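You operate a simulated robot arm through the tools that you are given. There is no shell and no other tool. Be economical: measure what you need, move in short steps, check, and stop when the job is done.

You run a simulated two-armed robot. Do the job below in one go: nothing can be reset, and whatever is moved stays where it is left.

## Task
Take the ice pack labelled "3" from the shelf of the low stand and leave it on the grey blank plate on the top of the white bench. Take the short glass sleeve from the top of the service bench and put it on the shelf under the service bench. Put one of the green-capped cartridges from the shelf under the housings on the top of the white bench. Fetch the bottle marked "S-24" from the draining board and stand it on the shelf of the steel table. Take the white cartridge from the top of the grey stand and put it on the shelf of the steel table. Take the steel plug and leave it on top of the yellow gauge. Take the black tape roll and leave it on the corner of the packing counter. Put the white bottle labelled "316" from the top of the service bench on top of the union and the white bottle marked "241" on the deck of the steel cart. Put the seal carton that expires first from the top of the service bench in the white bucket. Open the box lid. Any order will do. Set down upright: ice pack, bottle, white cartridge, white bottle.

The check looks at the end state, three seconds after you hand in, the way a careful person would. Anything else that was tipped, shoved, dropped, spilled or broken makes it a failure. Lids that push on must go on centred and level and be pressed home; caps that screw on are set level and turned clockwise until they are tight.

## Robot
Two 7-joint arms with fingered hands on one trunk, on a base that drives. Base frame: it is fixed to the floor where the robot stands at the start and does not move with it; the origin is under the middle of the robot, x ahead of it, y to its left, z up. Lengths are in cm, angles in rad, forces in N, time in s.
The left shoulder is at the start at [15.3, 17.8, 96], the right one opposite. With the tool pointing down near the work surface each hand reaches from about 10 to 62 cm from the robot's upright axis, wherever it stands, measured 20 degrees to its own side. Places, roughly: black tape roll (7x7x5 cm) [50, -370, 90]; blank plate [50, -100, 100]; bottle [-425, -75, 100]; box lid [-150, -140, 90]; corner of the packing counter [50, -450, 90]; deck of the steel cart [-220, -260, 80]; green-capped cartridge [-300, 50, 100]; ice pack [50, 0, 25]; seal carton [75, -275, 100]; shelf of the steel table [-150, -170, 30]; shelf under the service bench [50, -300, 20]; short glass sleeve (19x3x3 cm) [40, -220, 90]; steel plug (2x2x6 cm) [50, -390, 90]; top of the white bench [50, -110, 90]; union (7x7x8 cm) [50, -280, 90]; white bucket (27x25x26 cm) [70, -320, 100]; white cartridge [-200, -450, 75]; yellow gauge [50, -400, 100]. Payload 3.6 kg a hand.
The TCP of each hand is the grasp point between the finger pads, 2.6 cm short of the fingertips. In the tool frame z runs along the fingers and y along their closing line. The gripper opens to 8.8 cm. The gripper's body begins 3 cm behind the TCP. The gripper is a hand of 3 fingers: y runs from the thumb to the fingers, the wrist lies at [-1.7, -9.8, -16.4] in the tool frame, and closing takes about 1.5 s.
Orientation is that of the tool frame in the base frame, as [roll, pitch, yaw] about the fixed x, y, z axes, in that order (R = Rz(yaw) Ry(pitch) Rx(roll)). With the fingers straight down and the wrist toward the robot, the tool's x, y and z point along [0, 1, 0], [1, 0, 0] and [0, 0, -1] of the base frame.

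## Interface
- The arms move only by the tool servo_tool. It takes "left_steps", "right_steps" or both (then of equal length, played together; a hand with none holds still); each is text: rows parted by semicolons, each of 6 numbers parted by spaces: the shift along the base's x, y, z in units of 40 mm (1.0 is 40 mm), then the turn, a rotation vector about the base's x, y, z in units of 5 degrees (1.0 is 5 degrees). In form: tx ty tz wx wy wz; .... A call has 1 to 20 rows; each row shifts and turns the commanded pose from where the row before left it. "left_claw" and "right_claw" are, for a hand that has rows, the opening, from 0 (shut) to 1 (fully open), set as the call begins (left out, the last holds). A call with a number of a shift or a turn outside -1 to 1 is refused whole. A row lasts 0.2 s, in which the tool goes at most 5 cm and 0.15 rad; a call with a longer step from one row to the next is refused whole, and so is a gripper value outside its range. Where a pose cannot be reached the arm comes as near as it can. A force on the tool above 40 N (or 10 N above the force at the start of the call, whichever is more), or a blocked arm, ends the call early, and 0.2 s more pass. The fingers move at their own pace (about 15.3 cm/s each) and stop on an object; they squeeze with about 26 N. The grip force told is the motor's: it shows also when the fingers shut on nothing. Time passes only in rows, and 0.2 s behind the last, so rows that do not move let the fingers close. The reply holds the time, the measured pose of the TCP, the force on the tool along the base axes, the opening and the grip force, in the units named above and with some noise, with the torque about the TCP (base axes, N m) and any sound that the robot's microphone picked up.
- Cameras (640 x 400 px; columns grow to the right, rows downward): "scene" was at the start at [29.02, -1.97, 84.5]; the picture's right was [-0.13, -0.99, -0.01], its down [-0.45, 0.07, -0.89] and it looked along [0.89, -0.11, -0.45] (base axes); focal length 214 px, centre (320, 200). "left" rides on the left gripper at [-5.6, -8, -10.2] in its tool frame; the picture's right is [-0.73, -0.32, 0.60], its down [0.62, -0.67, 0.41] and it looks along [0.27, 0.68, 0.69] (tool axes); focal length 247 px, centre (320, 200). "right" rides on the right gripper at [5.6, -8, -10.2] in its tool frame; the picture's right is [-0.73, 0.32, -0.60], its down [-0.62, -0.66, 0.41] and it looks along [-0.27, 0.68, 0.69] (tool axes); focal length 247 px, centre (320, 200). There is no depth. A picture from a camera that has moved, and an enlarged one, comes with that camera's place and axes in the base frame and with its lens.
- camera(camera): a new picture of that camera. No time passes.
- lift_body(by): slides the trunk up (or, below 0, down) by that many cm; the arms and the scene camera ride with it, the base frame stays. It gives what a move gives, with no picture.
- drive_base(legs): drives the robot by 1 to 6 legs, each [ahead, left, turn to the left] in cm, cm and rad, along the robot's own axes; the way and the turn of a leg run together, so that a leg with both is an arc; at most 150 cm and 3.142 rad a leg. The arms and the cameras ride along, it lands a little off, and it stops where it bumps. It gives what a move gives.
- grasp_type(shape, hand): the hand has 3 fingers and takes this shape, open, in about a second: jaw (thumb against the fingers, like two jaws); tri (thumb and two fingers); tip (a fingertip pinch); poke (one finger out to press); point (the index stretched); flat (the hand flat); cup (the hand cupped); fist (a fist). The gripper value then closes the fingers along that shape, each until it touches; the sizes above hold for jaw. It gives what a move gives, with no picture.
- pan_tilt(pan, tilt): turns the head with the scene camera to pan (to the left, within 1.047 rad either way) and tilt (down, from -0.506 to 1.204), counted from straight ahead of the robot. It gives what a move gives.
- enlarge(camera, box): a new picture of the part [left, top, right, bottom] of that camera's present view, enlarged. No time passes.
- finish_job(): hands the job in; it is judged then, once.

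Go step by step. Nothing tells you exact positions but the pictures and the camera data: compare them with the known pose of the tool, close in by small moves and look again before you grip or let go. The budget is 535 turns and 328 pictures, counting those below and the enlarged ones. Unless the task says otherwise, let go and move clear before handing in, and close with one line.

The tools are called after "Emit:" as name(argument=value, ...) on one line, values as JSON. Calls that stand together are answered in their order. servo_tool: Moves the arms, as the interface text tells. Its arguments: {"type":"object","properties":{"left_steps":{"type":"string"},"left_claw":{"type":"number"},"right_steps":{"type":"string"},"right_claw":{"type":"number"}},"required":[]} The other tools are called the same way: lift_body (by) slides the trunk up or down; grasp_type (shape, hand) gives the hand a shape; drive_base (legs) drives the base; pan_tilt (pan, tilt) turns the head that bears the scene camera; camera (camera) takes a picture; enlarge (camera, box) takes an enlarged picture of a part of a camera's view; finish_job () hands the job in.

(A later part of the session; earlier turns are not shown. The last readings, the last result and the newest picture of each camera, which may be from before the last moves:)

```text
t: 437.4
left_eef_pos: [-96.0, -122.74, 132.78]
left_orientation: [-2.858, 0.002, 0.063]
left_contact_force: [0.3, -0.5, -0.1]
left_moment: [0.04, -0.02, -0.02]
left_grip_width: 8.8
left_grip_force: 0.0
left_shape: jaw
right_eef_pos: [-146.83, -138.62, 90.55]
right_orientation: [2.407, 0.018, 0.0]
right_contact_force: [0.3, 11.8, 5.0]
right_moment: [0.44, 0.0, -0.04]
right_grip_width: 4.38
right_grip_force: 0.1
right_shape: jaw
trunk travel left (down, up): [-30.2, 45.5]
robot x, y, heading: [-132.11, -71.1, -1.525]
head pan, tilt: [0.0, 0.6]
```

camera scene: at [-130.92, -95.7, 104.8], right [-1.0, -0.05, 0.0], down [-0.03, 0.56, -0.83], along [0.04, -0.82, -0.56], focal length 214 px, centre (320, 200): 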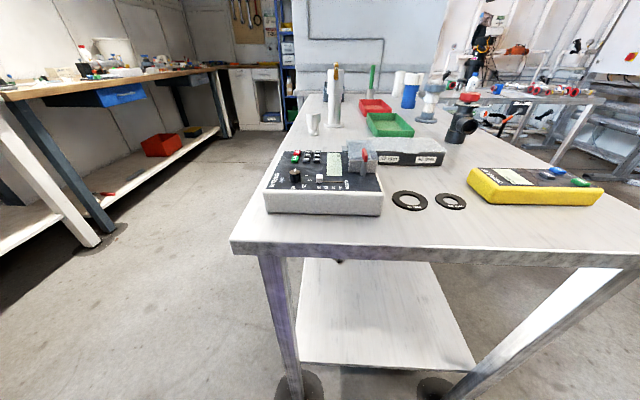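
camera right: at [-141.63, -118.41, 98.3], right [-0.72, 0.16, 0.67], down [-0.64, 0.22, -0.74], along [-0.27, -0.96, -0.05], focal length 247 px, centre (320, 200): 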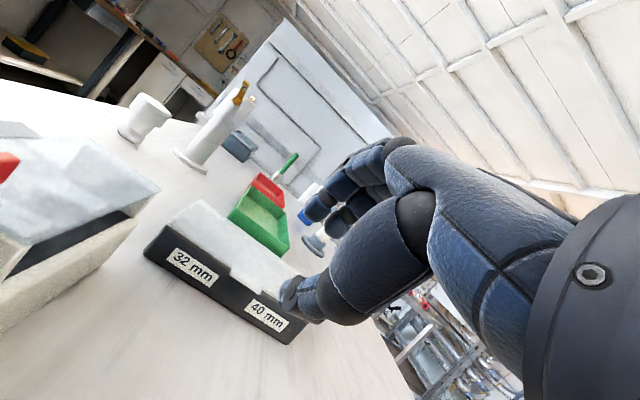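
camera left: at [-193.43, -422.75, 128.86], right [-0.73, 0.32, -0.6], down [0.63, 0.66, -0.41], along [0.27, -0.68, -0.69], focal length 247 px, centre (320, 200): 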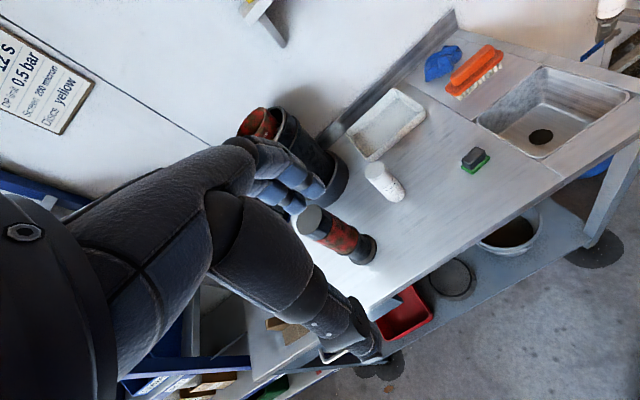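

Emit:
servo_tool(right_steps="0 0.04 0.05 0 0 0; 0 0 0.15 0 0 0; 0 0 0.15 0 0 0; 0 0 0.15 0 0 0")

Emit:
enlarge(camera="right", box=[140, 140, 400, 340])

Emit:
enlarge(camera="scene", box=[360, 110, 460, 200])

```text
t: 438.4
left_eef_pos: [-96.05, -122.9, 132.77]
left_orientation: [-2.856, 0.002, 0.064]
left_contact_force: [1.3, -0.1, 0.2]
left_moment: [0.0, 0.02, -0.03]
left_grip_width: 8.78
left_grip_force: 0.1
left_shape: jaw
right_eef_pos: [-146.92, -138.56, 92.4]
right_orientation: [2.409, 0.019, 0.0]
right_contact_force: [-0.5, 0.4, -1.0]
right_moment: [0.01, 0.0, 0.02]
right_grip_width: 4.03
right_grip_force: 0.2
right_shape: jaw
trunk travel left (down, up): [-30.2, 45.5]
robot x, y, heading: [-131.54, -71.08, -1.523]
head pan, tilt: [0.0, 0.6]
```

```text
2.00 times, centred on (270, 240) of right
camera zoom: at [-141.29, -125.77, 94.46], right [-0.72, 0.16, 0.67], down [-0.64, 0.22, -0.74], along [-0.27, -0.96, -0.05], focal length 494 px, centre (420, 120)
```

zoom: 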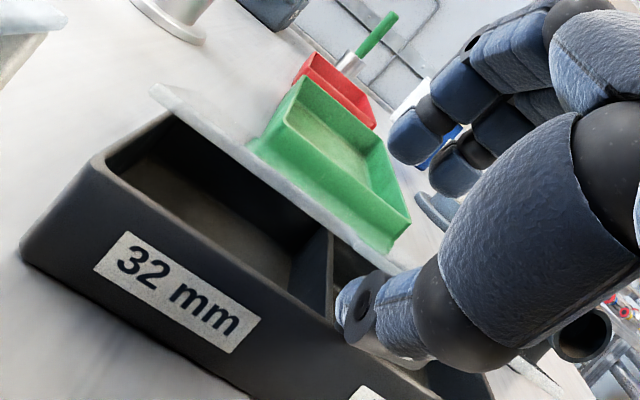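

```text
4.44 times, centred on (410, 155) of scene
camera zoom: at [-130.88, -95.73, 104.79], right [-1.0, -0.05, 0.0], down [-0.03, 0.56, -0.82], along [0.04, -0.82, -0.57], focal length 953 px, centre (-80, 400)
```

zoom: 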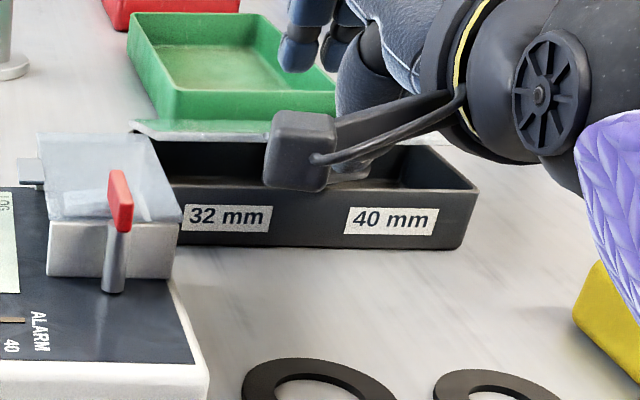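

The lid is up on the thumb. Continuing along the arc: up and forward.

Emit:
servo_tool(right_steps="0 -0.02 0.25 0 0 0; 0 -0.08 0.25 0 0 0; 0 -0.15 0.25 0 0 0; 0 -0.2 0.2 0 0 0; 0 -0.25 0.15 0 0 0")

Emit:
enlarge(camera="right", box=[140, 140, 400, 340])

```text
t: 439.6
left_eef_pos: [-95.97, -122.9, 132.63]
left_orientation: [-2.855, 0.001, 0.064]
left_contact_force: [-0.1, 0.7, 0.6]
left_moment: [0.03, -0.02, 0.01]
left_grip_width: 8.79
left_grip_force: 0.0
left_shape: jaw
right_eef_pos: [-146.9, -141.27, 96.77]
right_orientation: [2.41, 0.018, -0.002]
right_contact_force: [-0.5, 0.5, 1.4]
right_moment: [0.0, 0.02, 0.0]
right_grip_width: 4.01
right_grip_force: 0.0
right_shape: jaw
trunk travel left (down, up): [-30.2, 45.5]
robot x, y, heading: [-132.2, -70.93, -1.524]
head pan, tilt: [0.0, 0.6]
```

```text
2.00 times, centred on (270, 240) of right
camera zoom: at [-141.33, -128.55, 98.85], right [-0.72, 0.16, 0.67], down [-0.64, 0.22, -0.74], along [-0.27, -0.96, -0.06], focal length 494 px, centre (420, 120)
```

zoom: 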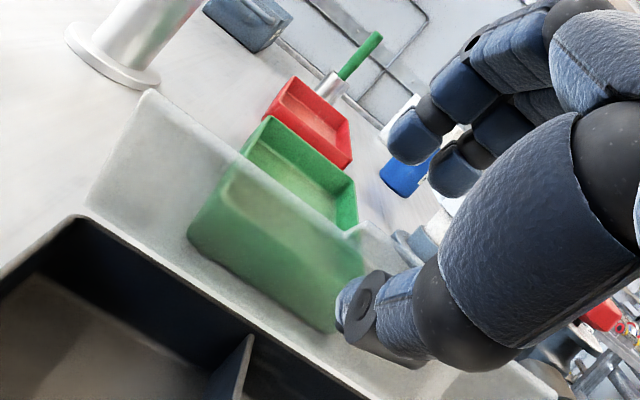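

Emit:
servo_tool(right_steps="0 -0.2 0.15 0 0 0; 0 -0.25 0.1 0 0 0; 0 -0.25 0.05 0 0 0; 0 -0.25 0 0 0 0")

Emit:
camera(camera="right")

Emit:
enlarge(camera="scene", box=[340, 80, 480, 200])

```text
t: 440.6
left_eef_pos: [-96.1, -122.93, 132.66]
left_orientation: [-2.853, 0.001, 0.063]
left_contact_force: [0.5, 0.1, 0.5]
left_moment: [-0.01, -0.02, 0.0]
left_grip_width: 8.8
left_grip_force: 0.0
left_shape: jaw
right_eef_pos: [-146.9, -145.17, 97.97]
right_orientation: [2.411, 0.018, 0.001]
right_contact_force: [0.1, -0.8, -0.1]
right_moment: [0.01, 0.03, 0.01]
right_grip_width: 3.98
right_grip_force: 0.1
right_shape: jaw
trunk travel left (down, up): [-30.2, 45.5]
robot x, y, heading: [-131.86, -70.58, -1.522]
head pan, tilt: [0.0, 0.6]
```

```text
123 pictures are left
camera right: at [-141.29, -132.47, 100.05], right [-0.72, 0.16, 0.67], down [-0.64, 0.22, -0.74], along [-0.27, -0.96, -0.05], focal length 247 px, centre (320, 200)
```

right: 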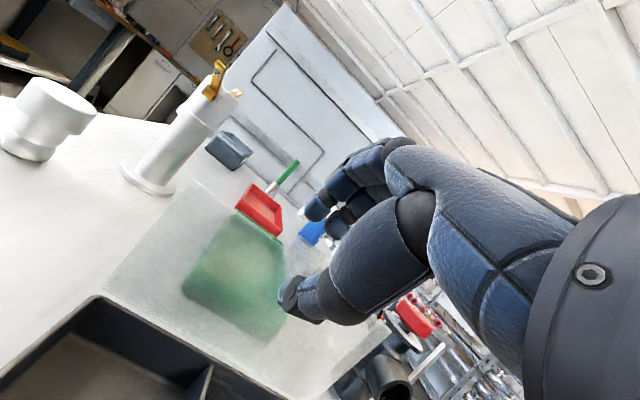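

```text
3.33 times, centred on (410, 140) of scene
camera zoom: at [-130.88, -95.72, 104.79], right [-1.0, -0.05, 0.0], down [-0.03, 0.56, -0.82], along [0.04, -0.82, -0.57], focal length 715 px, centre (20, 400)
```

zoom: 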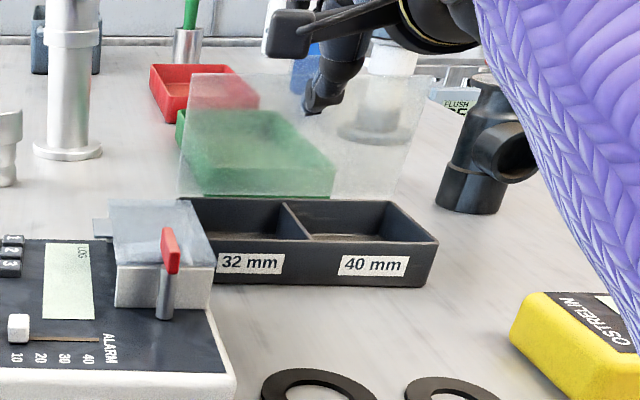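

Emit:
servo_tool(right_steps="0 -0.2 0 0 0 0; 0 -0.2 0 0 0 0; 0 0 0 0 0 0")

Emit:
enlarge(camera="scene", box=[340, 80, 480, 200])

```text
t: 441.4
left_eef_pos: [-96.05, -122.93, 132.77]
left_orientation: [-2.856, 0.002, 0.063]
left_contact_force: [-0.6, -0.1, 0.5]
left_moment: [-0.01, 0.01, -0.04]
left_grip_width: 8.8
left_grip_force: 0.0
left_shape: jaw
right_eef_pos: [-147.14, -146.78, 97.97]
right_orientation: [2.411, 0.018, -0.001]
right_contact_force: [0.4, 0.4, -1.4]
right_moment: [-0.02, 0.03, -0.04]
right_grip_width: 3.98
right_grip_force: 0.0
right_shape: jaw
trunk travel left (down, up): [-30.2, 45.5]
robot x, y, heading: [-132.26, -71.12, -1.524]
head pan, tilt: [0.0, 0.6]
```

```text
3.33 times, centred on (410, 140) of scene
camera zoom: at [-130.88, -95.71, 104.79], right [-1.0, -0.05, 0.0], down [-0.03, 0.56, -0.82], along [0.04, -0.82, -0.57], focal length 715 px, centre (20, 400)
```

zoom: 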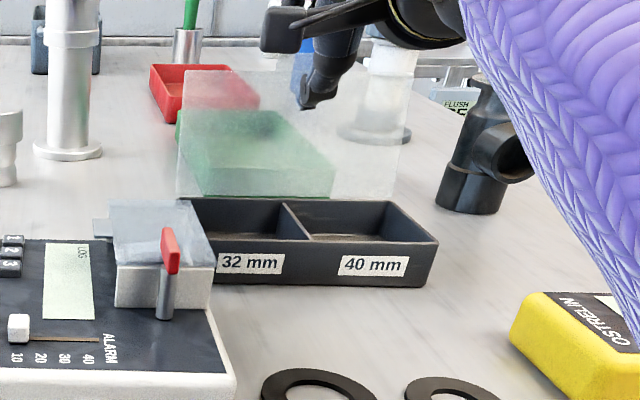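

Emit:
servo_tool(right_steps="0 -0.2 0 0 0 0; 0 -0.2 0 0 0 0; 0 0 0.6 0 0 0; 0 0 0.8 0 0 0; 0 0.3 0.8 0 0 0; 0 0.8 0.3 0 0 0; 0 0.8 0 0 0 0")

Emit:
enlarge(camera="scene", box=[340, 80, 480, 200])

```text
t: 443.0
left_eef_pos: [-95.87, -122.85, 132.66]
left_orientation: [-2.855, 0.001, 0.062]
left_contact_force: [0.1, 0.5, 1.1]
left_moment: [-0.02, -0.02, -0.01]
left_grip_width: 8.8
left_grip_force: 0.0
left_shape: jaw
right_eef_pos: [-147.02, -140.85, 108.25]
right_orientation: [2.411, 0.018, 0.002]
right_contact_force: [-0.3, 0.3, 0.5]
right_moment: [-0.01, -0.01, -0.02]
right_grip_width: 3.97
right_grip_force: 0.1
right_shape: jaw
trunk travel left (down, up): [-30.2, 45.5]
robot x, y, heading: [-132.13, -71.08, -1.521]
head pan, tilt: [0.0, 0.6]
```

```text
3.33 times, centred on (410, 140) of scene
camera zoom: at [-130.87, -95.7, 104.8], right [-1.0, -0.05, 0.0], down [-0.03, 0.56, -0.83], along [0.04, -0.82, -0.56], focal length 715 px, centre (20, 400)
```

zoom: 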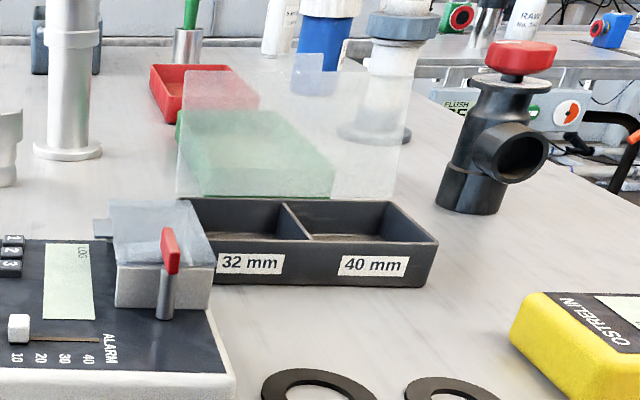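

The lid stays open. Next I'll restore the right hand to fingers-down, turn and look for the green-capped cartridges and the draining board.

Emit:
drive_base(legs=[[-20, 0, 0], [0, 0, -1.57]])

Emit:
pan_tilt(pan=-0.4, tilt=0.3)

Emit:
camera(camera="scene")

```text
t: 448.3
left_eef_pos: [-183.17, -89.28, 132.68]
left_orientation: [-2.855, 0.001, -1.461]
left_contact_force: [0.4, 0.6, -0.8]
left_moment: [-0.01, -0.02, -0.01]
left_grip_width: 8.82
left_grip_force: 0.0
left_shape: jaw
right_eef_pos: [-203.09, -39.14, 108.14]
right_orientation: [2.408, 0.018, -1.526]
right_contact_force: [0.4, 0.9, 0.0]
right_moment: [-0.01, -0.02, 0.0]
right_grip_width: 3.99
right_grip_force: 0.1
right_shape: jaw
trunk travel left (down, up): [-30.2, 45.5]
robot x, y, heading: [-132.66, -50.88, -3.047]
head pan, tilt: [0.0, 0.6]
```

```text
t: 449.2
left_eef_pos: [-183.04, -89.28, 132.69]
left_orientation: [-2.857, 0.001, -1.461]
left_contact_force: [0.0, -1.5, -0.6]
left_moment: [-0.01, -0.02, -0.04]
left_grip_width: 8.8
left_grip_force: 0.1
left_shape: jaw
right_eef_pos: [-203.14, -39.04, 108.23]
right_orientation: [2.41, 0.018, -1.526]
right_contact_force: [0.7, 0.3, 0.7]
right_moment: [0.03, 0.01, -0.02]
right_grip_width: 3.99
right_grip_force: 0.0
right_shape: jaw
trunk travel left (down, up): [-30.2, 45.5]
robot x, y, heading: [-133.03, -51.09, -3.051]
head pan, tilt: [-0.4, 0.3]
```

```text
119 pictures are left
camera scene: at [-157.59, -49.72, 107.53], right [0.3, 0.95, 0.0], down [0.28, -0.09, -0.95], along [-0.91, 0.29, -0.3], focal length 214 px, centre (320, 200)
```

scene: 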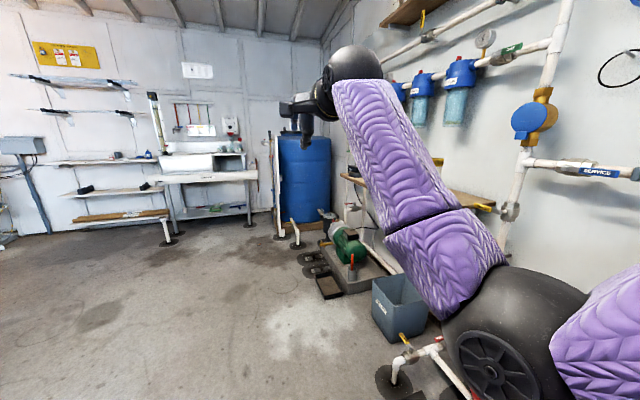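

Emit:
servo_tool(right_steps="0.7 0 0 0.09 -0.99 0; 0.7 0 0 0.09 -0.99 0; 0.7 0 0 0.09 -0.99 0; 0.7 0 0 0.09 -0.99 0; 0.7 0 0 0.09 -0.99 0; 0.7 0 0 0.09 -0.99 0; 0 0 0 0.09 -0.99 0; 0 0 0 0.09 -0.99 0; 0 0 0 0 -0.4 0", right_claw=1)

Emit:
drive_base(legs=[[55, 0, 0]])

Emit:
pan_tilt(pan=-0.8, tilt=0.3)

Emit:
camera(camera="scene")

```text
t: 451.2
left_eef_pos: [-183.06, -89.18, 132.68]
left_orientation: [-2.856, 0.001, -1.462]
left_contact_force: [-0.5, 0.6, 0.3]
left_moment: [0.0, 0.0, -0.02]
left_grip_width: 8.83
left_grip_force: 0.0
left_shape: jaw
right_eef_pos: [-188.78, -39.19, 105.93]
right_orientation: [3.138, 0.041, -1.501]
right_contact_force: [0.3, -0.5, 0.2]
right_moment: [-0.01, 0.03, 0.03]
right_grip_width: 8.78
right_grip_force: 0.1
right_shape: jaw
right hand out of reach, approached as far as the arm can: row 7, 8, 9
trunk travel left (down, up): [-30.2, 45.5]
robot x, y, heading: [-133.14, -51.33, -3.047]
head pan, tilt: [-0.4, 0.3]
```

```text
t: 454.4
left_eef_pos: [-237.82, -95.12, 132.66]
left_orientation: [-2.855, 0.002, -1.451]
left_contact_force: [-0.2, 0.4, 0.0]
left_moment: [0.01, 0.0, -0.01]
left_grip_width: 8.8
left_grip_force: 0.0
left_shape: jaw
right_eef_pos: [-243.98, -45.25, 105.86]
right_orientation: [3.136, 0.04, -1.491]
right_contact_force: [-0.9, 0.0, -0.1]
right_moment: [0.01, 0.01, 0.01]
right_grip_width: 8.8
right_grip_force: 0.1
right_shape: jaw
trunk travel left (down, up): [-30.2, 45.5]
robot x, y, heading: [-188.0, -56.49, -3.036]
head pan, tilt: [-0.4, 0.3]
```

```text
t: 455.2
left_eef_pos: [-237.68, -95.15, 132.76]
left_orientation: [-2.856, 0.002, -1.451]
left_contact_force: [-0.3, 0.6, 0.1]
left_moment: [-0.01, 0.02, -0.01]
left_grip_width: 8.8
left_grip_force: 0.1
left_shape: jaw
right_eef_pos: [-243.83, -45.12, 105.92]
right_orientation: [3.137, 0.038, -1.493]
right_contact_force: [0.4, 0.0, 0.0]
right_moment: [0.01, 0.0, 0.03]
right_grip_width: 8.78
right_grip_force: 0.0
right_shape: jaw
trunk travel left (down, up): [-30.2, 45.5]
robot x, y, heading: [-187.87, -56.58, -3.04]
head pan, tilt: [-0.799, 0.3]
```

```text
118 pictures are left
camera scene: at [-210.82, -52.08, 107.54], right [0.64, 0.77, 0.0], down [0.23, -0.19, -0.96], along [-0.73, 0.61, -0.3], focal length 214 px, centre (320, 200)
```

scene: 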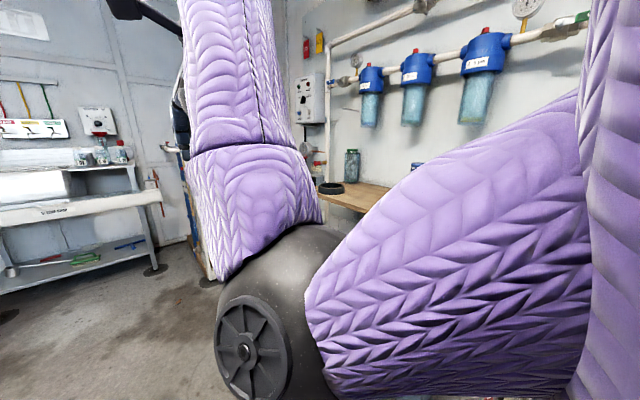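

Emit:
drive_base(legs=[[0, 0, -1.5]])

Emit:
pan_tilt(pan=0.5, tilt=0.45)

Emit:
camera(camera="scene")

```text
t: 459.3
left_eef_pos: [-230.21, -9.67, 132.68]
left_orientation: [-2.856, 0.0, -2.946]
left_contact_force: [-0.4, -0.3, -0.3]
left_moment: [-0.02, 0.0, 0.0]
left_grip_width: 8.8
left_grip_force: 0.1
left_shape: jaw
right_eef_pos: [-180.88, 0.4, 105.87]
right_orientation: [3.137, 0.041, -2.986]
right_contact_force: [0.4, 0.2, 0.5]
right_moment: [-0.01, -0.01, -0.03]
right_grip_width: 8.78
right_grip_force: 0.2
right_shape: jaw
trunk travel left (down, up): [-30.2, 45.5]
robot x, y, heading: [-187.75, -56.4, 1.751]
head pan, tilt: [-0.799, 0.3]
```

```text
t: 460.8
left_eef_pos: [-230.33, -9.75, 132.71]
left_orientation: [-2.855, 0.0, -2.947]
left_contact_force: [0.9, 0.3, 0.6]
left_moment: [-0.02, 0.01, -0.02]
left_grip_width: 8.79
left_grip_force: 0.0
left_shape: jaw
right_eef_pos: [-181.02, 0.32, 105.92]
right_orientation: [3.137, 0.04, -2.986]
right_contact_force: [-0.7, 0.3, 0.6]
right_moment: [0.02, 0.01, -0.03]
right_grip_width: 8.76
right_grip_force: 0.1
right_shape: jaw
trunk travel left (down, up): [-30.2, 45.5]
robot x, y, heading: [-188.25, -56.18, 1.748]
head pan, tilt: [0.499, 0.45]
```

```text
117 pictures are left
camera scene: at [-196.53, -33.78, 106.15], right [0.78, 0.63, 0.0], down [0.27, -0.34, -0.9], along [-0.56, 0.7, -0.44], focal length 214 px, centre (320, 200)
```

scene: 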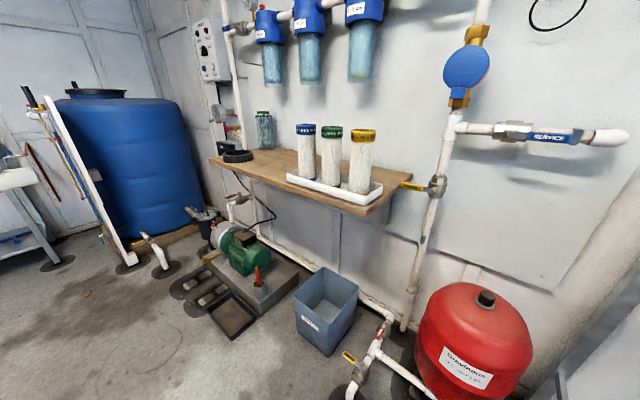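

Emit:
enlarge(camera="scene", box=[250, 100, 420, 220])

```text
3.33 times, centred on (335, 160) of scene
camera zoom: at [-196.53, -33.78, 106.15], right [0.78, 0.63, 0.0], down [0.27, -0.34, -0.9], along [-0.56, 0.7, -0.44], focal length 715 px, centre (270, 333)
```

zoom: 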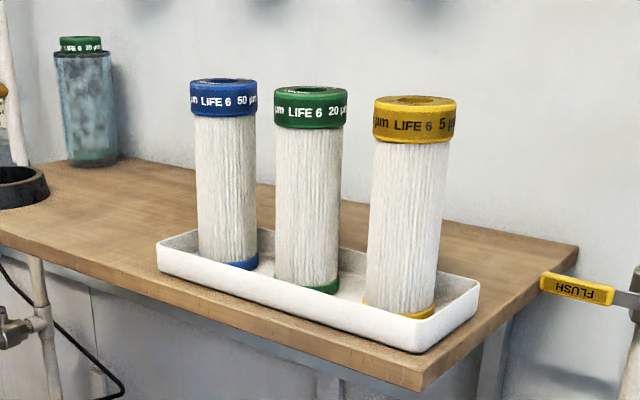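

The green-collared cartridge (LIFE 6, 20 µm) is the middle one in the tray on the wooden shelf. I'll line up facing the shelf.

Emit:
drive_base(legs=[[0, 0, -0.18], [0, 58, 0]])

Emit:
pan_tilt(pan=0.0, tilt=0.4)

Emit:
camera(camera="scene")

Emit:
camera(camera="right")

```text
t: 464.7
left_eef_pos: [-277.77, -2.72, 132.76]
left_orientation: [-2.856, 0.0, -3.127]
left_contact_force: [-0.8, 0.1, 0.4]
left_moment: [-0.03, 0.01, 0.0]
left_grip_width: 8.79
left_grip_force: 0.0
left_shape: jaw
right_eef_pos: [-227.36, -1.62, 105.95]
right_orientation: [3.136, 0.042, 3.116]
right_contact_force: [-0.1, 0.5, 0.0]
right_moment: [-0.02, -0.02, 0.03]
right_grip_width: 8.76
right_grip_force: 0.1
right_shape: jaw
trunk travel left (down, up): [-30.2, 45.5]
robot x, y, heading: [-244.33, -56.35, 1.575]
head pan, tilt: [0.499, 0.45]
```

```text
t: 465.6
left_eef_pos: [-277.81, -2.8, 132.67]
left_orientation: [-2.857, 0.003, -3.126]
left_contact_force: [0.6, -0.2, -0.6]
left_moment: [-0.04, -0.03, -0.01]
left_grip_width: 8.79
left_grip_force: 0.0
left_shape: jaw
right_eef_pos: [-227.35, -1.77, 105.84]
right_orientation: [3.136, 0.041, 3.115]
right_contact_force: [-1.1, -0.5, 0.2]
right_moment: [0.02, 0.02, -0.01]
right_grip_width: 8.79
right_grip_force: 0.0
right_shape: jaw
trunk travel left (down, up): [-30.2, 45.5]
robot x, y, heading: [-244.25, -55.92, 1.571]
head pan, tilt: [0.0, 0.4]
```

```text
115 pictures are left
camera scene: at [-244.47, -31.33, 106.61], right [1.0, 0.0, 0.0], down [0.0, -0.39, -0.92], along [0.0, 0.92, -0.39], focal length 214 px, centre (320, 200)
```

scene: 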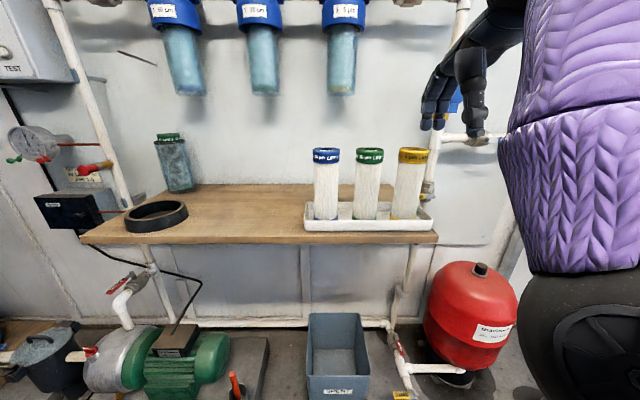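

```text
114 pictures are left
camera right: at [-233.57, -9.73, 115.79], right [0.72, 0.3, 0.63], down [0.62, -0.68, -0.39], along [0.31, 0.67, -0.67], focal length 247 px, centre (320, 200)
```

right: 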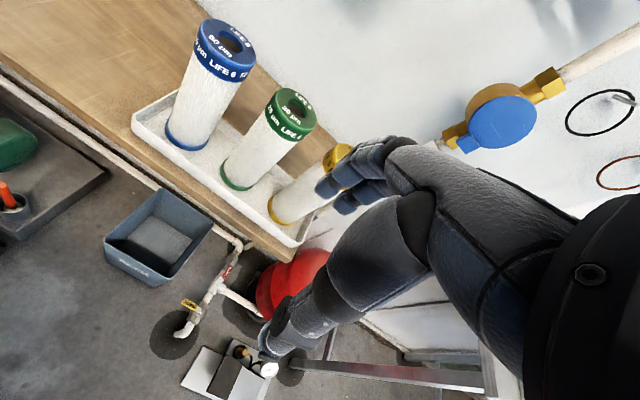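

Green cartridge top is at (-233.2, 18.2, 97.5), about 6 cm across. Moving in over it.

Emit:
drive_base(legs=[[20, 0, 0]])

Emit:
servo_tool(right_steps="-0.7 0 0 0 0.45 0; -0.72 0 0 0 0.45 0; 0 0 0 0 0 0")

Emit:
camera(camera="right")

Emit:
enlarge(camera="scene", box=[290, 60, 490, 240])

```text
t: 467.2
left_eef_pos: [-277.73, 17.23, 132.65]
left_orientation: [-2.854, 0.003, -3.125]
left_contact_force: [-0.2, 1.1, 0.2]
left_moment: [-0.05, -0.02, 0.02]
left_grip_width: 8.79
left_grip_force: 0.1
left_shape: jaw
right_eef_pos: [-227.33, 18.35, 105.91]
right_orientation: [3.136, 0.039, 3.117]
right_contact_force: [-0.6, 1.1, 0.0]
right_moment: [0.01, -0.01, -0.02]
right_grip_width: 8.76
right_grip_force: 0.1
right_shape: jaw
trunk travel left (down, up): [-30.2, 45.5]
robot x, y, heading: [-244.61, -36.22, 1.571]
head pan, tilt: [0.0, 0.4]
```

```text
t: 468.0
left_eef_pos: [-277.75, 17.09, 132.72]
left_orientation: [-2.856, 0.003, -3.124]
left_contact_force: [0.8, -0.1, 0.1]
left_moment: [-0.04, 0.01, -0.01]
left_grip_width: 8.81
left_grip_force: 0.1
left_shape: jaw
right_eef_pos: [-233.32, 18.14, 105.67]
right_orientation: [3.138, -0.04, 3.118]
right_contact_force: [0.8, -0.2, 1.1]
right_moment: [-0.05, -0.02, 0.01]
right_grip_width: 8.78
right_grip_force: 0.1
right_shape: jaw
trunk travel left (down, up): [-30.2, 45.5]
robot x, y, heading: [-244.34, -36.51, 1.572]
head pan, tilt: [0.0, 0.4]
```

```text
113 pictures are left
camera right: at [-238.73, 10.2, 116.03], right [0.76, 0.3, 0.57], down [0.59, -0.68, -0.44], along [0.26, 0.67, -0.69], focal length 247 px, centre (320, 200)
```

right: 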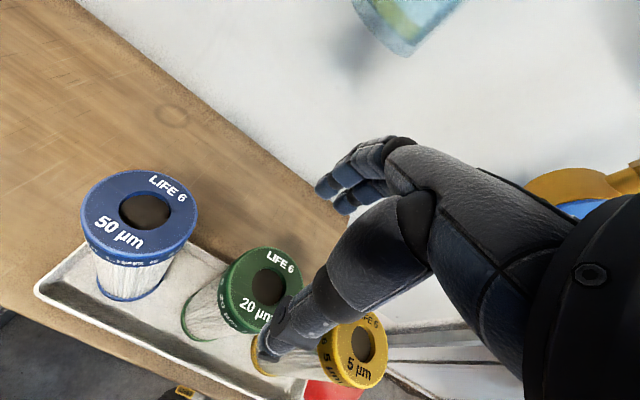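

```text
2.22 times, centred on (390, 150) of scene
camera zoom: at [-244.47, -11.48, 106.61], right [1.0, 0.0, 0.0], down [0.0, -0.39, -0.92], along [0.0, 0.92, -0.39], focal length 477 px, centre (164, 311)
```

zoom: 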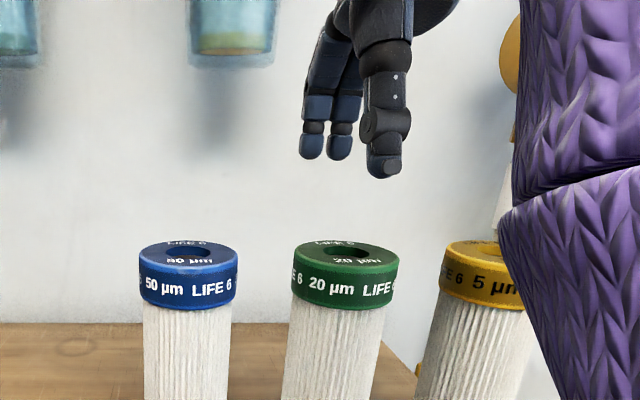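

Emit:
servo_tool(right_steps="0 -0.27 -0.5 0 -0.45 0; 0 0 -0.8 0 0 0; 0 0 -0.8 0 0 0; 0 0 -0.35 0 0 0")

Emit:
camera(camera="right")

Emit:
enlarge(camera="scene", box=[290, 60, 490, 240])

```text
t: 469.2
left_eef_pos: [-277.71, 17.03, 132.67]
left_orientation: [-2.855, 0.003, -3.126]
left_contact_force: [-0.3, 0.0, 0.0]
left_moment: [0.01, -0.01, 0.0]
left_grip_width: 8.82
left_grip_force: 0.2
left_shape: jaw
right_eef_pos: [-231.53, 19.1, 99.93]
right_orientation: [3.05, 0.018, 3.089]
right_contact_force: [-0.2, 0.3, 0.2]
right_moment: [-0.01, 0.0, 0.0]
right_grip_width: 8.78
right_grip_force: 0.0
right_shape: jaw
trunk travel left (down, up): [-30.2, 45.5]
robot x, y, heading: [-244.14, -36.34, 1.572]
head pan, tilt: [0.0, 0.4]
stopped in row 4 (right hand): the arm was blocked; the commanded pose is now the measured one
```

```text
111 pictures are left
camera right: at [-237.71, 10.42, 109.18], right [0.74, 0.22, 0.64], down [0.6, -0.66, -0.46], along [0.32, 0.72, -0.62], focal length 247 px, centre (320, 200)
```

right: 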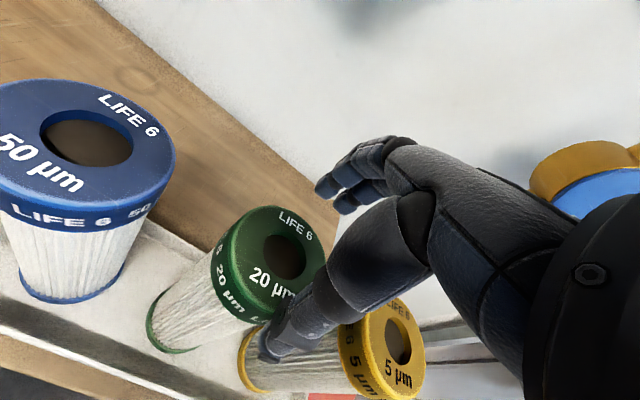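

```text
2.22 times, centred on (390, 150) of scene
camera zoom: at [-244.46, -11.49, 106.61], right [1.0, 0.0, 0.0], down [0.0, -0.39, -0.92], along [0.0, 0.92, -0.39], focal length 477 px, centre (164, 311)
```

zoom: 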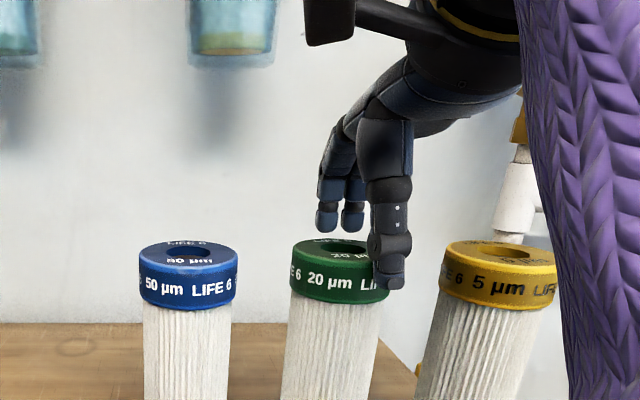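

Emit:
pan_tilt(pan=-0.6, tilt=0.6)

Emit:
camera(camera="scene")

```text
t: 470.2
left_eef_pos: [-277.89, 17.06, 132.82]
left_orientation: [-2.855, 0.002, -3.126]
left_contact_force: [0.6, 0.0, -0.7]
left_moment: [0.0, -0.04, 0.0]
left_grip_width: 8.79
left_grip_force: 0.0
left_shape: jaw
right_eef_pos: [-231.5, 19.09, 99.79]
right_orientation: [3.051, 0.02, 3.092]
right_contact_force: [-0.5, 0.1, -1.0]
right_moment: [-0.05, 0.03, 0.01]
right_grip_width: 8.81
right_grip_force: 0.1
right_shape: jaw
trunk travel left (down, up): [-30.2, 45.5]
robot x, y, heading: [-244.45, -36.75, 1.567]
head pan, tilt: [-0.6, 0.6]
```

```text
109 pictures are left
camera scene: at [-239.49, -13.46, 104.79], right [0.83, -0.57, 0.0], down [-0.32, -0.47, -0.83], along [0.47, 0.68, -0.56], focal length 214 px, centre (320, 200)
```

scene: 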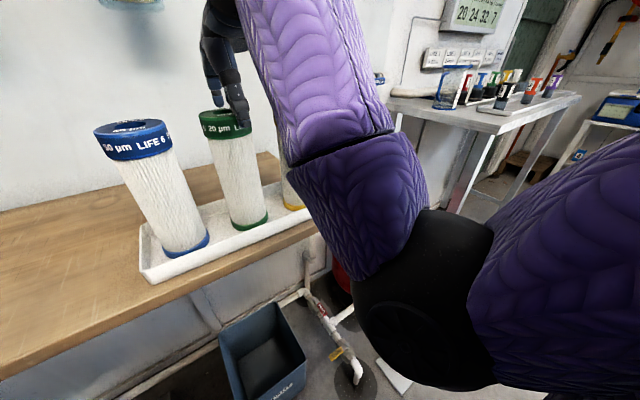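

The right forearm is against the shelf corner. I'll raise the trunk, back off so the arm is straighter, and come down again.

Emit:
lift_body(by=12)

Emit:
lift_body(by=16)

Emit:
drive_base(legs=[[-15, 0, 0]])

Emit:
pan_tilt(pan=-0.1, tilt=0.6)

Emit:
camera(camera="scene")

```text
t: 471.7
left_eef_pos: [-277.81, 17.05, 144.72]
left_orientation: [-2.856, 0.0, -3.126]
left_contact_force: [-0.2, 1.0, -0.8]
left_moment: [0.0, 0.0, -0.01]
left_grip_width: 8.81
left_grip_force: 0.1
left_shape: jaw
right_eef_pos: [-231.48, 19.06, 111.66]
right_orientation: [3.054, 0.022, 3.087]
right_contact_force: [0.0, -1.0, 0.0]
right_moment: [0.0, -0.01, -0.02]
right_grip_width: 8.77
right_grip_force: 0.1
right_shape: jaw
trunk travel left (down, up): [-42.2, 33.5]
robot x, y, heading: [-244.61, -36.44, 1.569]
head pan, tilt: [-0.6, 0.6]
```

```text
t: 473.6
left_eef_pos: [-277.86, 17.05, 160.59]
left_orientation: [-2.855, 0.001, -3.126]
left_contact_force: [-0.3, 0.1, 0.0]
left_moment: [-0.03, -0.02, 0.02]
left_grip_width: 8.81
left_grip_force: 0.0
left_shape: jaw
right_eef_pos: [-231.77, 19.01, 127.56]
right_orientation: [3.056, 0.013, 3.091]
right_contact_force: [-0.4, 1.3, 0.0]
right_moment: [0.01, 0.02, 0.01]
right_grip_width: 8.8
right_grip_force: 0.2
right_shape: jaw
trunk travel left (down, up): [-58.2, 17.5]
robot x, y, heading: [-244.44, -36.49, 1.568]
head pan, tilt: [-0.6, 0.6]
```

```text
t: 474.9
left_eef_pos: [-277.89, 1.84, 160.81]
left_orientation: [-2.856, 0.002, -3.121]
left_contact_force: [0.5, -0.7, 0.5]
left_moment: [-0.01, 0.02, -0.02]
left_grip_width: 8.82
left_grip_force: 0.0
left_shape: jaw
right_eef_pos: [-231.87, 3.88, 127.8]
right_orientation: [3.055, 0.017, 3.094]
right_contact_force: [-0.1, -0.4, -0.5]
right_moment: [-0.02, 0.02, 0.0]
right_grip_width: 8.78
right_grip_force: 0.1
right_shape: jaw
trunk travel left (down, up): [-58.2, 17.5]
robot x, y, heading: [-244.23, -51.55, 1.573]
head pan, tilt: [-0.6, 0.6]
```

```text
t: 475.9
left_eef_pos: [-277.94, 1.97, 160.75]
left_orientation: [-2.855, 0.002, -3.123]
left_contact_force: [0.4, 0.2, -1.0]
left_moment: [-0.03, 0.01, 0.04]
left_grip_width: 8.8
left_grip_force: 0.1
left_shape: jaw
right_eef_pos: [-231.72, 3.93, 127.8]
right_orientation: [3.055, 0.015, 3.094]
right_contact_force: [0.0, 0.2, 0.0]
right_moment: [0.03, 0.0, 0.02]
right_grip_width: 8.76
right_grip_force: 0.1
right_shape: jaw
trunk travel left (down, up): [-58.2, 17.5]
robot x, y, heading: [-244.42, -51.54, 1.566]
head pan, tilt: [-0.099, 0.6]
```

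```text
108 pictures are left
camera scene: at [-243.65, -29.52, 134.21], right [1.0, -0.1, 0.0], down [-0.06, -0.56, -0.82], along [0.08, 0.82, -0.57], focal length 214 px, centre (320, 200)
```

scene: 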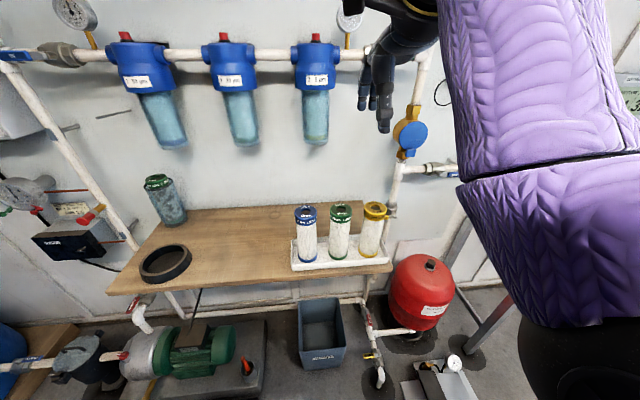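

Emit:
servo_tool(right_steps="-0.1 0.4 -0.8 0 0 0; -0.1 0.5 -0.8 0 0 0; -0.1 0.5 -0.8 0 0 0; -0.08 0.6 -0.8 0 0 0; 0 0.6 -0.8 0 0 0; 0 0.6 -0.6 0 0 0")

Emit:
camera(camera="right")

Emit:
camera(camera="scene")

```text
t: 477.3
left_eef_pos: [-277.98, 1.92, 160.62]
left_orientation: [-2.854, 0.0, -3.124]
left_contact_force: [-0.1, -0.2, 0.3]
left_moment: [-0.02, -0.01, 0.04]
left_grip_width: 8.77
left_grip_force: 0.1
left_shape: jaw
right_eef_pos: [-233.37, 17.09, 109.47]
right_orientation: [3.053, 0.014, 3.094]
right_contact_force: [0.2, -0.4, -0.8]
right_moment: [-0.01, -0.05, 0.03]
right_grip_width: 8.77
right_grip_force: 0.0
right_shape: jaw
trunk travel left (down, up): [-58.2, 17.5]
robot x, y, heading: [-244.46, -51.61, 1.57]
head pan, tilt: [-0.099, 0.6]
```

```text
107 pictures are left
camera right: at [-239.5, 8.33, 118.78], right [0.74, 0.23, 0.64], down [0.6, -0.66, -0.46], along [0.31, 0.72, -0.62], focal length 247 px, centre (320, 200)
```

right: 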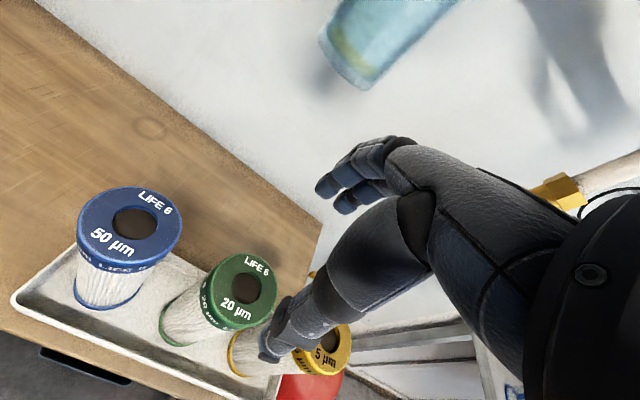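

```text
106 pictures are left
camera scene: at [-243.66, -29.49, 134.2], right [1.0, -0.1, 0.0], down [-0.06, -0.56, -0.82], along [0.08, 0.82, -0.57], focal length 214 px, centre (320, 200)
```

scene: 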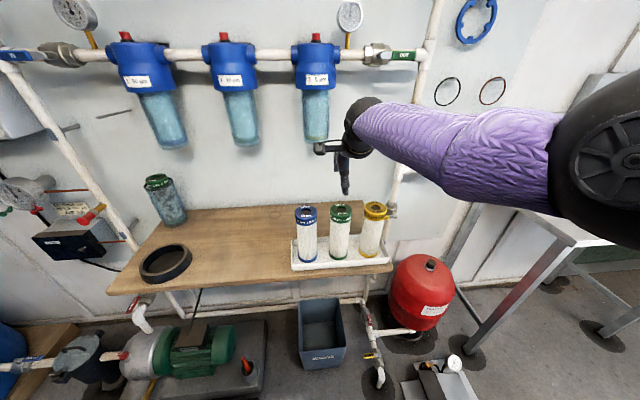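

Emit:
servo_tool(right_steps="0 0 -0.4 -0.95 0.2 0; 0 0 -0.7 0 0 0; 0 0 -0.8 0 0 0; 0 0 -0.8 0 0 0; 0 0 -0.55 0 0 0")

Emit:
enlarge(camera="scene", box=[270, 120, 410, 280])

Emit:
camera(camera="right")

```text
t: 478.5
left_eef_pos: [-277.94, 1.76, 160.75]
left_orientation: [-2.856, 0.002, -3.124]
left_contact_force: [0.5, -0.3, -0.6]
left_moment: [-0.05, 0.01, 0.03]
left_grip_width: 8.81
left_grip_force: 0.0
left_shape: jaw
right_eef_pos: [-231.55, 13.4, 100.18]
right_orientation: [3.087, -0.008, 3.099]
right_contact_force: [2.2, 0.2, 22.2]
right_moment: [1.28, -0.01, -0.08]
right_grip_width: 8.78
right_grip_force: 0.1
right_shape: jaw
right hand out of reach, approached as far as the arm can: row 1, 2, 3, 4, 5
trunk travel left (down, up): [-58.2, 17.5]
robot x, y, heading: [-244.2, -51.85, 1.572]
head pan, tilt: [-0.099, 0.6]
stopped in row 5 (right hand): the force on the tool passed its limit at 43 N (the readings are from after the stop); the commanded pose is now the measured one
```

```text
2.50 times, centred on (340, 200) of scene
camera zoom: at [-243.67, -29.69, 134.25], right [1.0, -0.1, 0.0], down [-0.06, -0.56, -0.83], along [0.08, 0.82, -0.56], focal length 536 px, centre (270, 200)
```

zoom: 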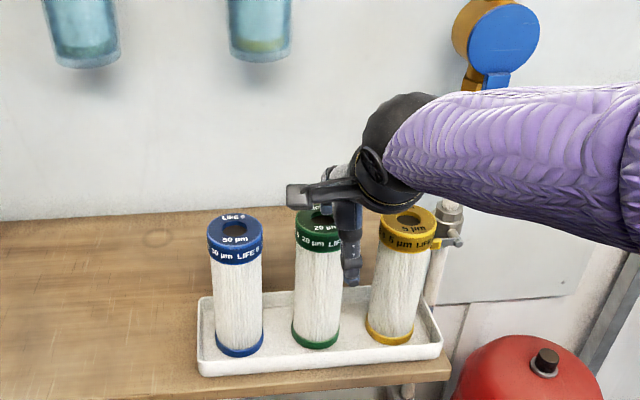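

```text
104 pictures are left
camera right: at [-237.49, 5.07, 109.94], right [0.75, 0.25, 0.61], down [0.59, -0.67, -0.45], along [0.29, 0.7, -0.65], focal length 247 px, centre (320, 200)
```

right: 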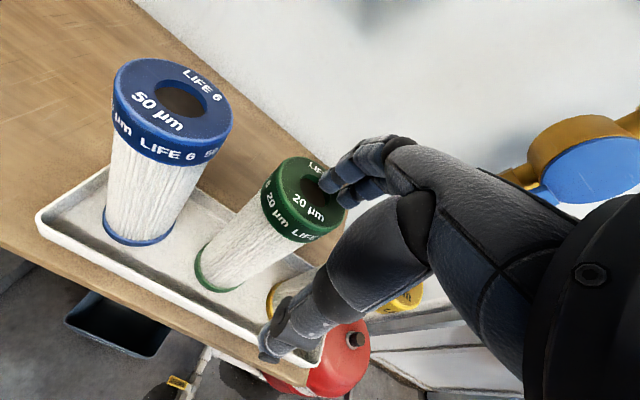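

Out of reach made the fingers land on the cap. Lifting off at once, then going 9 cm closer.

Emit:
lift_body(by=6)

Emit:
drive_base(legs=[[6, -1, 0]])

Emit:
camera(camera="right")

```text
t: 479.5
left_eef_pos: [-277.86, 1.85, 166.61]
left_orientation: [-2.853, 0.001, -3.124]
left_contact_force: [-0.1, 0.2, 0.0]
left_moment: [-0.02, 0.01, -0.02]
left_grip_width: 8.81
left_grip_force: 0.0
left_shape: jaw
right_eef_pos: [-231.47, 12.94, 105.3]
right_orientation: [3.107, -0.003, 3.097]
right_contact_force: [-0.6, 0.3, 0.6]
right_moment: [-0.01, 0.0, -0.01]
right_grip_width: 8.81
right_grip_force: 0.1
right_shape: jaw
trunk travel left (down, up): [-64.2, 11.5]
robot x, y, heading: [-244.42, -51.54, 1.571]
head pan, tilt: [-0.099, 0.6]
```

```text
t: 480.4
left_eef_pos: [-276.95, 7.79, 166.75]
left_orientation: [-2.855, 0.002, -3.124]
left_contact_force: [-0.1, 0.9, 0.2]
left_moment: [0.01, 0.0, 0.01]
left_grip_width: 8.82
left_grip_force: 0.0
left_shape: jaw
right_eef_pos: [-230.42, 18.88, 105.47]
right_orientation: [3.104, -0.004, 3.097]
right_contact_force: [-0.1, 0.6, -0.3]
right_moment: [0.02, -0.02, -0.03]
right_grip_width: 8.79
right_grip_force: 0.1
right_shape: jaw
trunk travel left (down, up): [-64.2, 11.5]
robot x, y, heading: [-243.49, -45.7, 1.576]
head pan, tilt: [-0.099, 0.6]
```

```text
103 pictures are left
camera right: at [-236.4, 10.66, 115.39], right [0.75, 0.26, 0.61], down [0.59, -0.68, -0.44], along [0.29, 0.69, -0.66], focal length 247 px, centre (320, 200)
```

right: 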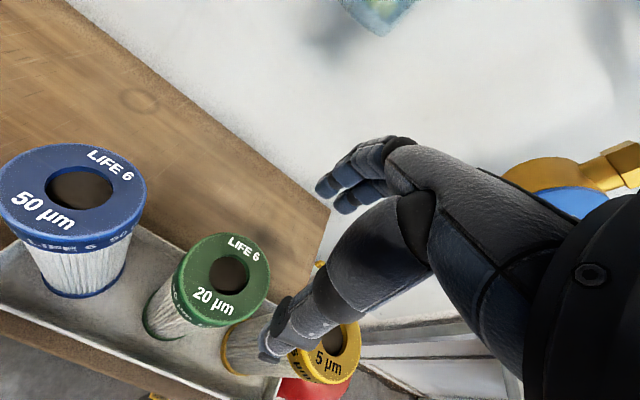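

Emit:
servo_tool(right_steps="-0.35 -0.25 0 0 0 0; -0.35 -0.22 0 0 0 0; 0 0 0 0 0 0")

Emit:
lift_body(by=-4)

Emit:
camera(camera="right")

```text
t: 481.2
left_eef_pos: [-276.92, 7.92, 166.52]
left_orientation: [-2.854, 0.002, -3.12]
left_contact_force: [-0.2, 0.1, 0.0]
left_moment: [0.0, 0.0, 0.02]
left_grip_width: 8.82
left_grip_force: 0.0
left_shape: jaw
right_eef_pos: [-233.39, 17.02, 105.37]
right_orientation: [3.105, -0.005, 3.101]
right_contact_force: [0.3, 0.8, 0.0]
right_moment: [-0.03, 0.01, 0.02]
right_grip_width: 8.79
right_grip_force: 0.0
right_shape: jaw
trunk travel left (down, up): [-64.2, 11.5]
robot x, y, heading: [-243.36, -45.55, 1.572]
head pan, tilt: [-0.099, 0.6]
```

```text
t: 482.1
left_eef_pos: [-276.95, 7.72, 162.73]
left_orientation: [-2.856, 0.002, -3.124]
left_contact_force: [0.4, 0.0, -0.4]
left_moment: [-0.01, -0.04, -0.05]
left_grip_width: 8.8
left_grip_force: 0.1
left_shape: jaw
right_eef_pos: [-233.27, 17.0, 101.47]
right_orientation: [3.106, -0.004, 3.098]
right_contact_force: [0.5, -0.3, 0.7]
right_moment: [0.01, -0.02, -0.01]
right_grip_width: 8.82
right_grip_force: 0.0
right_shape: jaw
trunk travel left (down, up): [-60.2, 15.5]
robot x, y, heading: [-243.49, -45.34, 1.574]
head pan, tilt: [-0.099, 0.6]
```

```text
102 pictures are left
camera right: at [-239.19, 8.79, 111.4], right [0.75, 0.26, 0.61], down [0.59, -0.68, -0.44], along [0.29, 0.69, -0.66], focal length 247 px, centre (320, 200)
```

right: 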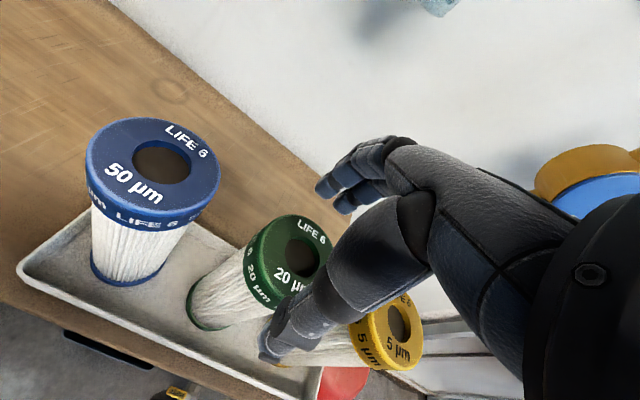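

Emit:
lift_body(by=-3)

Emit:
lift_body(by=-2.3)

Emit:
servo_tool(right_steps="0 0 0 0 0 0; 0 0 0 0 0 0; 0 0 0 0 0 0; 0 0 0 0 0 0; 0 0 0 0 0 0", right_claw=0)

Emit:
camera(camera="right")

```text
t: 482.8
left_eef_pos: [-276.85, 7.7, 159.67]
left_orientation: [-2.857, 0.001, -3.123]
left_contact_force: [0.2, -0.3, 0.9]
left_moment: [0.03, -0.02, 0.01]
left_grip_width: 8.8
left_grip_force: 0.1
left_shape: jaw
right_eef_pos: [-233.31, 16.93, 98.46]
right_orientation: [3.105, -0.006, 3.098]
right_contact_force: [0.2, -0.1, 0.3]
right_moment: [-0.02, 0.01, 0.02]
right_grip_width: 8.79
right_grip_force: 0.0
right_shape: jaw
trunk travel left (down, up): [-57.2, 18.5]
robot x, y, heading: [-243.79, -45.64, 1.571]
head pan, tilt: [-0.099, 0.6]
```

```text
t: 483.5
left_eef_pos: [-277.05, 7.69, 157.5]
left_orientation: [-2.855, 0.002, -3.122]
left_contact_force: [0.2, -0.4, 0.1]
left_moment: [0.0, -0.01, -0.02]
left_grip_width: 8.79
left_grip_force: 0.1
left_shape: jaw
right_eef_pos: [-233.36, 16.98, 96.26]
right_orientation: [3.104, -0.005, 3.099]
right_contact_force: [-0.6, 0.0, 0.3]
right_moment: [0.02, 0.02, 0.0]
right_grip_width: 8.79
right_grip_force: 0.2
right_shape: jaw
trunk travel left (down, up): [-54.9, 20.8]
robot x, y, heading: [-243.41, -45.43, 1.571]
head pan, tilt: [-0.099, 0.6]
```

```text
t: 484.7
left_eef_pos: [-276.97, 7.83, 157.39]
left_orientation: [-2.855, 0.001, -3.123]
left_contact_force: [0.2, 0.7, -1.3]
left_moment: [0.01, 0.0, 0.04]
left_grip_width: 8.82
left_grip_force: 0.1
left_shape: jaw
right_eef_pos: [-233.22, 16.98, 96.11]
right_orientation: [3.105, -0.006, 3.098]
right_contact_force: [1.0, -0.9, -0.1]
right_moment: [-0.05, -0.06, -0.01]
right_grip_width: 5.36
right_grip_force: 26.4
right_shape: jaw
trunk travel left (down, up): [-54.9, 20.8]
robot x, y, heading: [-243.36, -45.38, 1.57]
head pan, tilt: [-0.099, 0.6]
```

```text
101 pictures are left
camera right: at [-239.2, 8.79, 106.08], right [0.75, 0.26, 0.61], down [0.59, -0.68, -0.44], along [0.29, 0.69, -0.66], focal length 247 px, centre (320, 200)
```

right: 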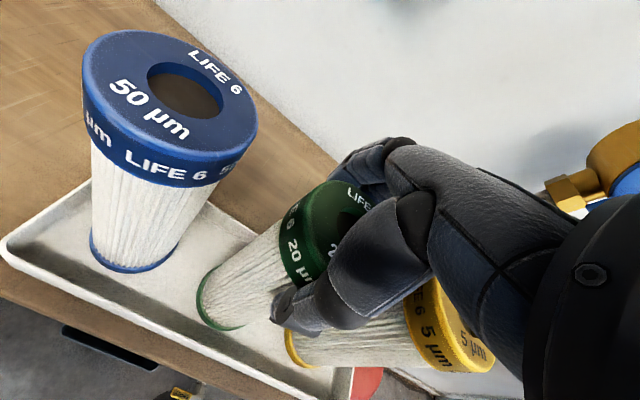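

Gripped. Lifting straight out of the tray.

Emit:
lift_body(by=14)

Emit:
camera(camera="scene")

```text
t: 486.4
left_eef_pos: [-276.91, 7.88, 171.38]
left_orientation: [-2.856, 0.001, -3.124]
left_contact_force: [-0.8, -0.1, 0.6]
left_moment: [-0.01, 0.01, -0.02]
left_grip_width: 8.8
left_grip_force: 0.2
left_shape: jaw
right_eef_pos: [-233.12, 17.0, 110.08]
right_orientation: [3.106, -0.004, 3.097]
right_contact_force: [-0.5, 0.3, -1.0]
right_moment: [-0.01, -0.01, -0.01]
right_grip_width: 5.33
right_grip_force: 26.5
right_shape: jaw
trunk travel left (down, up): [-68.9, 6.8]
robot x, y, heading: [-243.67, -45.64, 1.573]
head pan, tilt: [-0.099, 0.6]
```

```text
100 pictures are left
camera scene: at [-242.67, -23.7, 144.99], right [1.0, -0.1, 0.0], down [-0.06, -0.56, -0.82], along [0.08, 0.82, -0.57], focal length 214 px, centre (320, 200)
```

scene: 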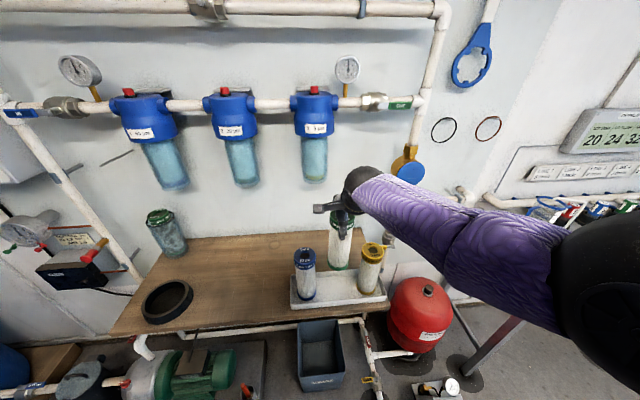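

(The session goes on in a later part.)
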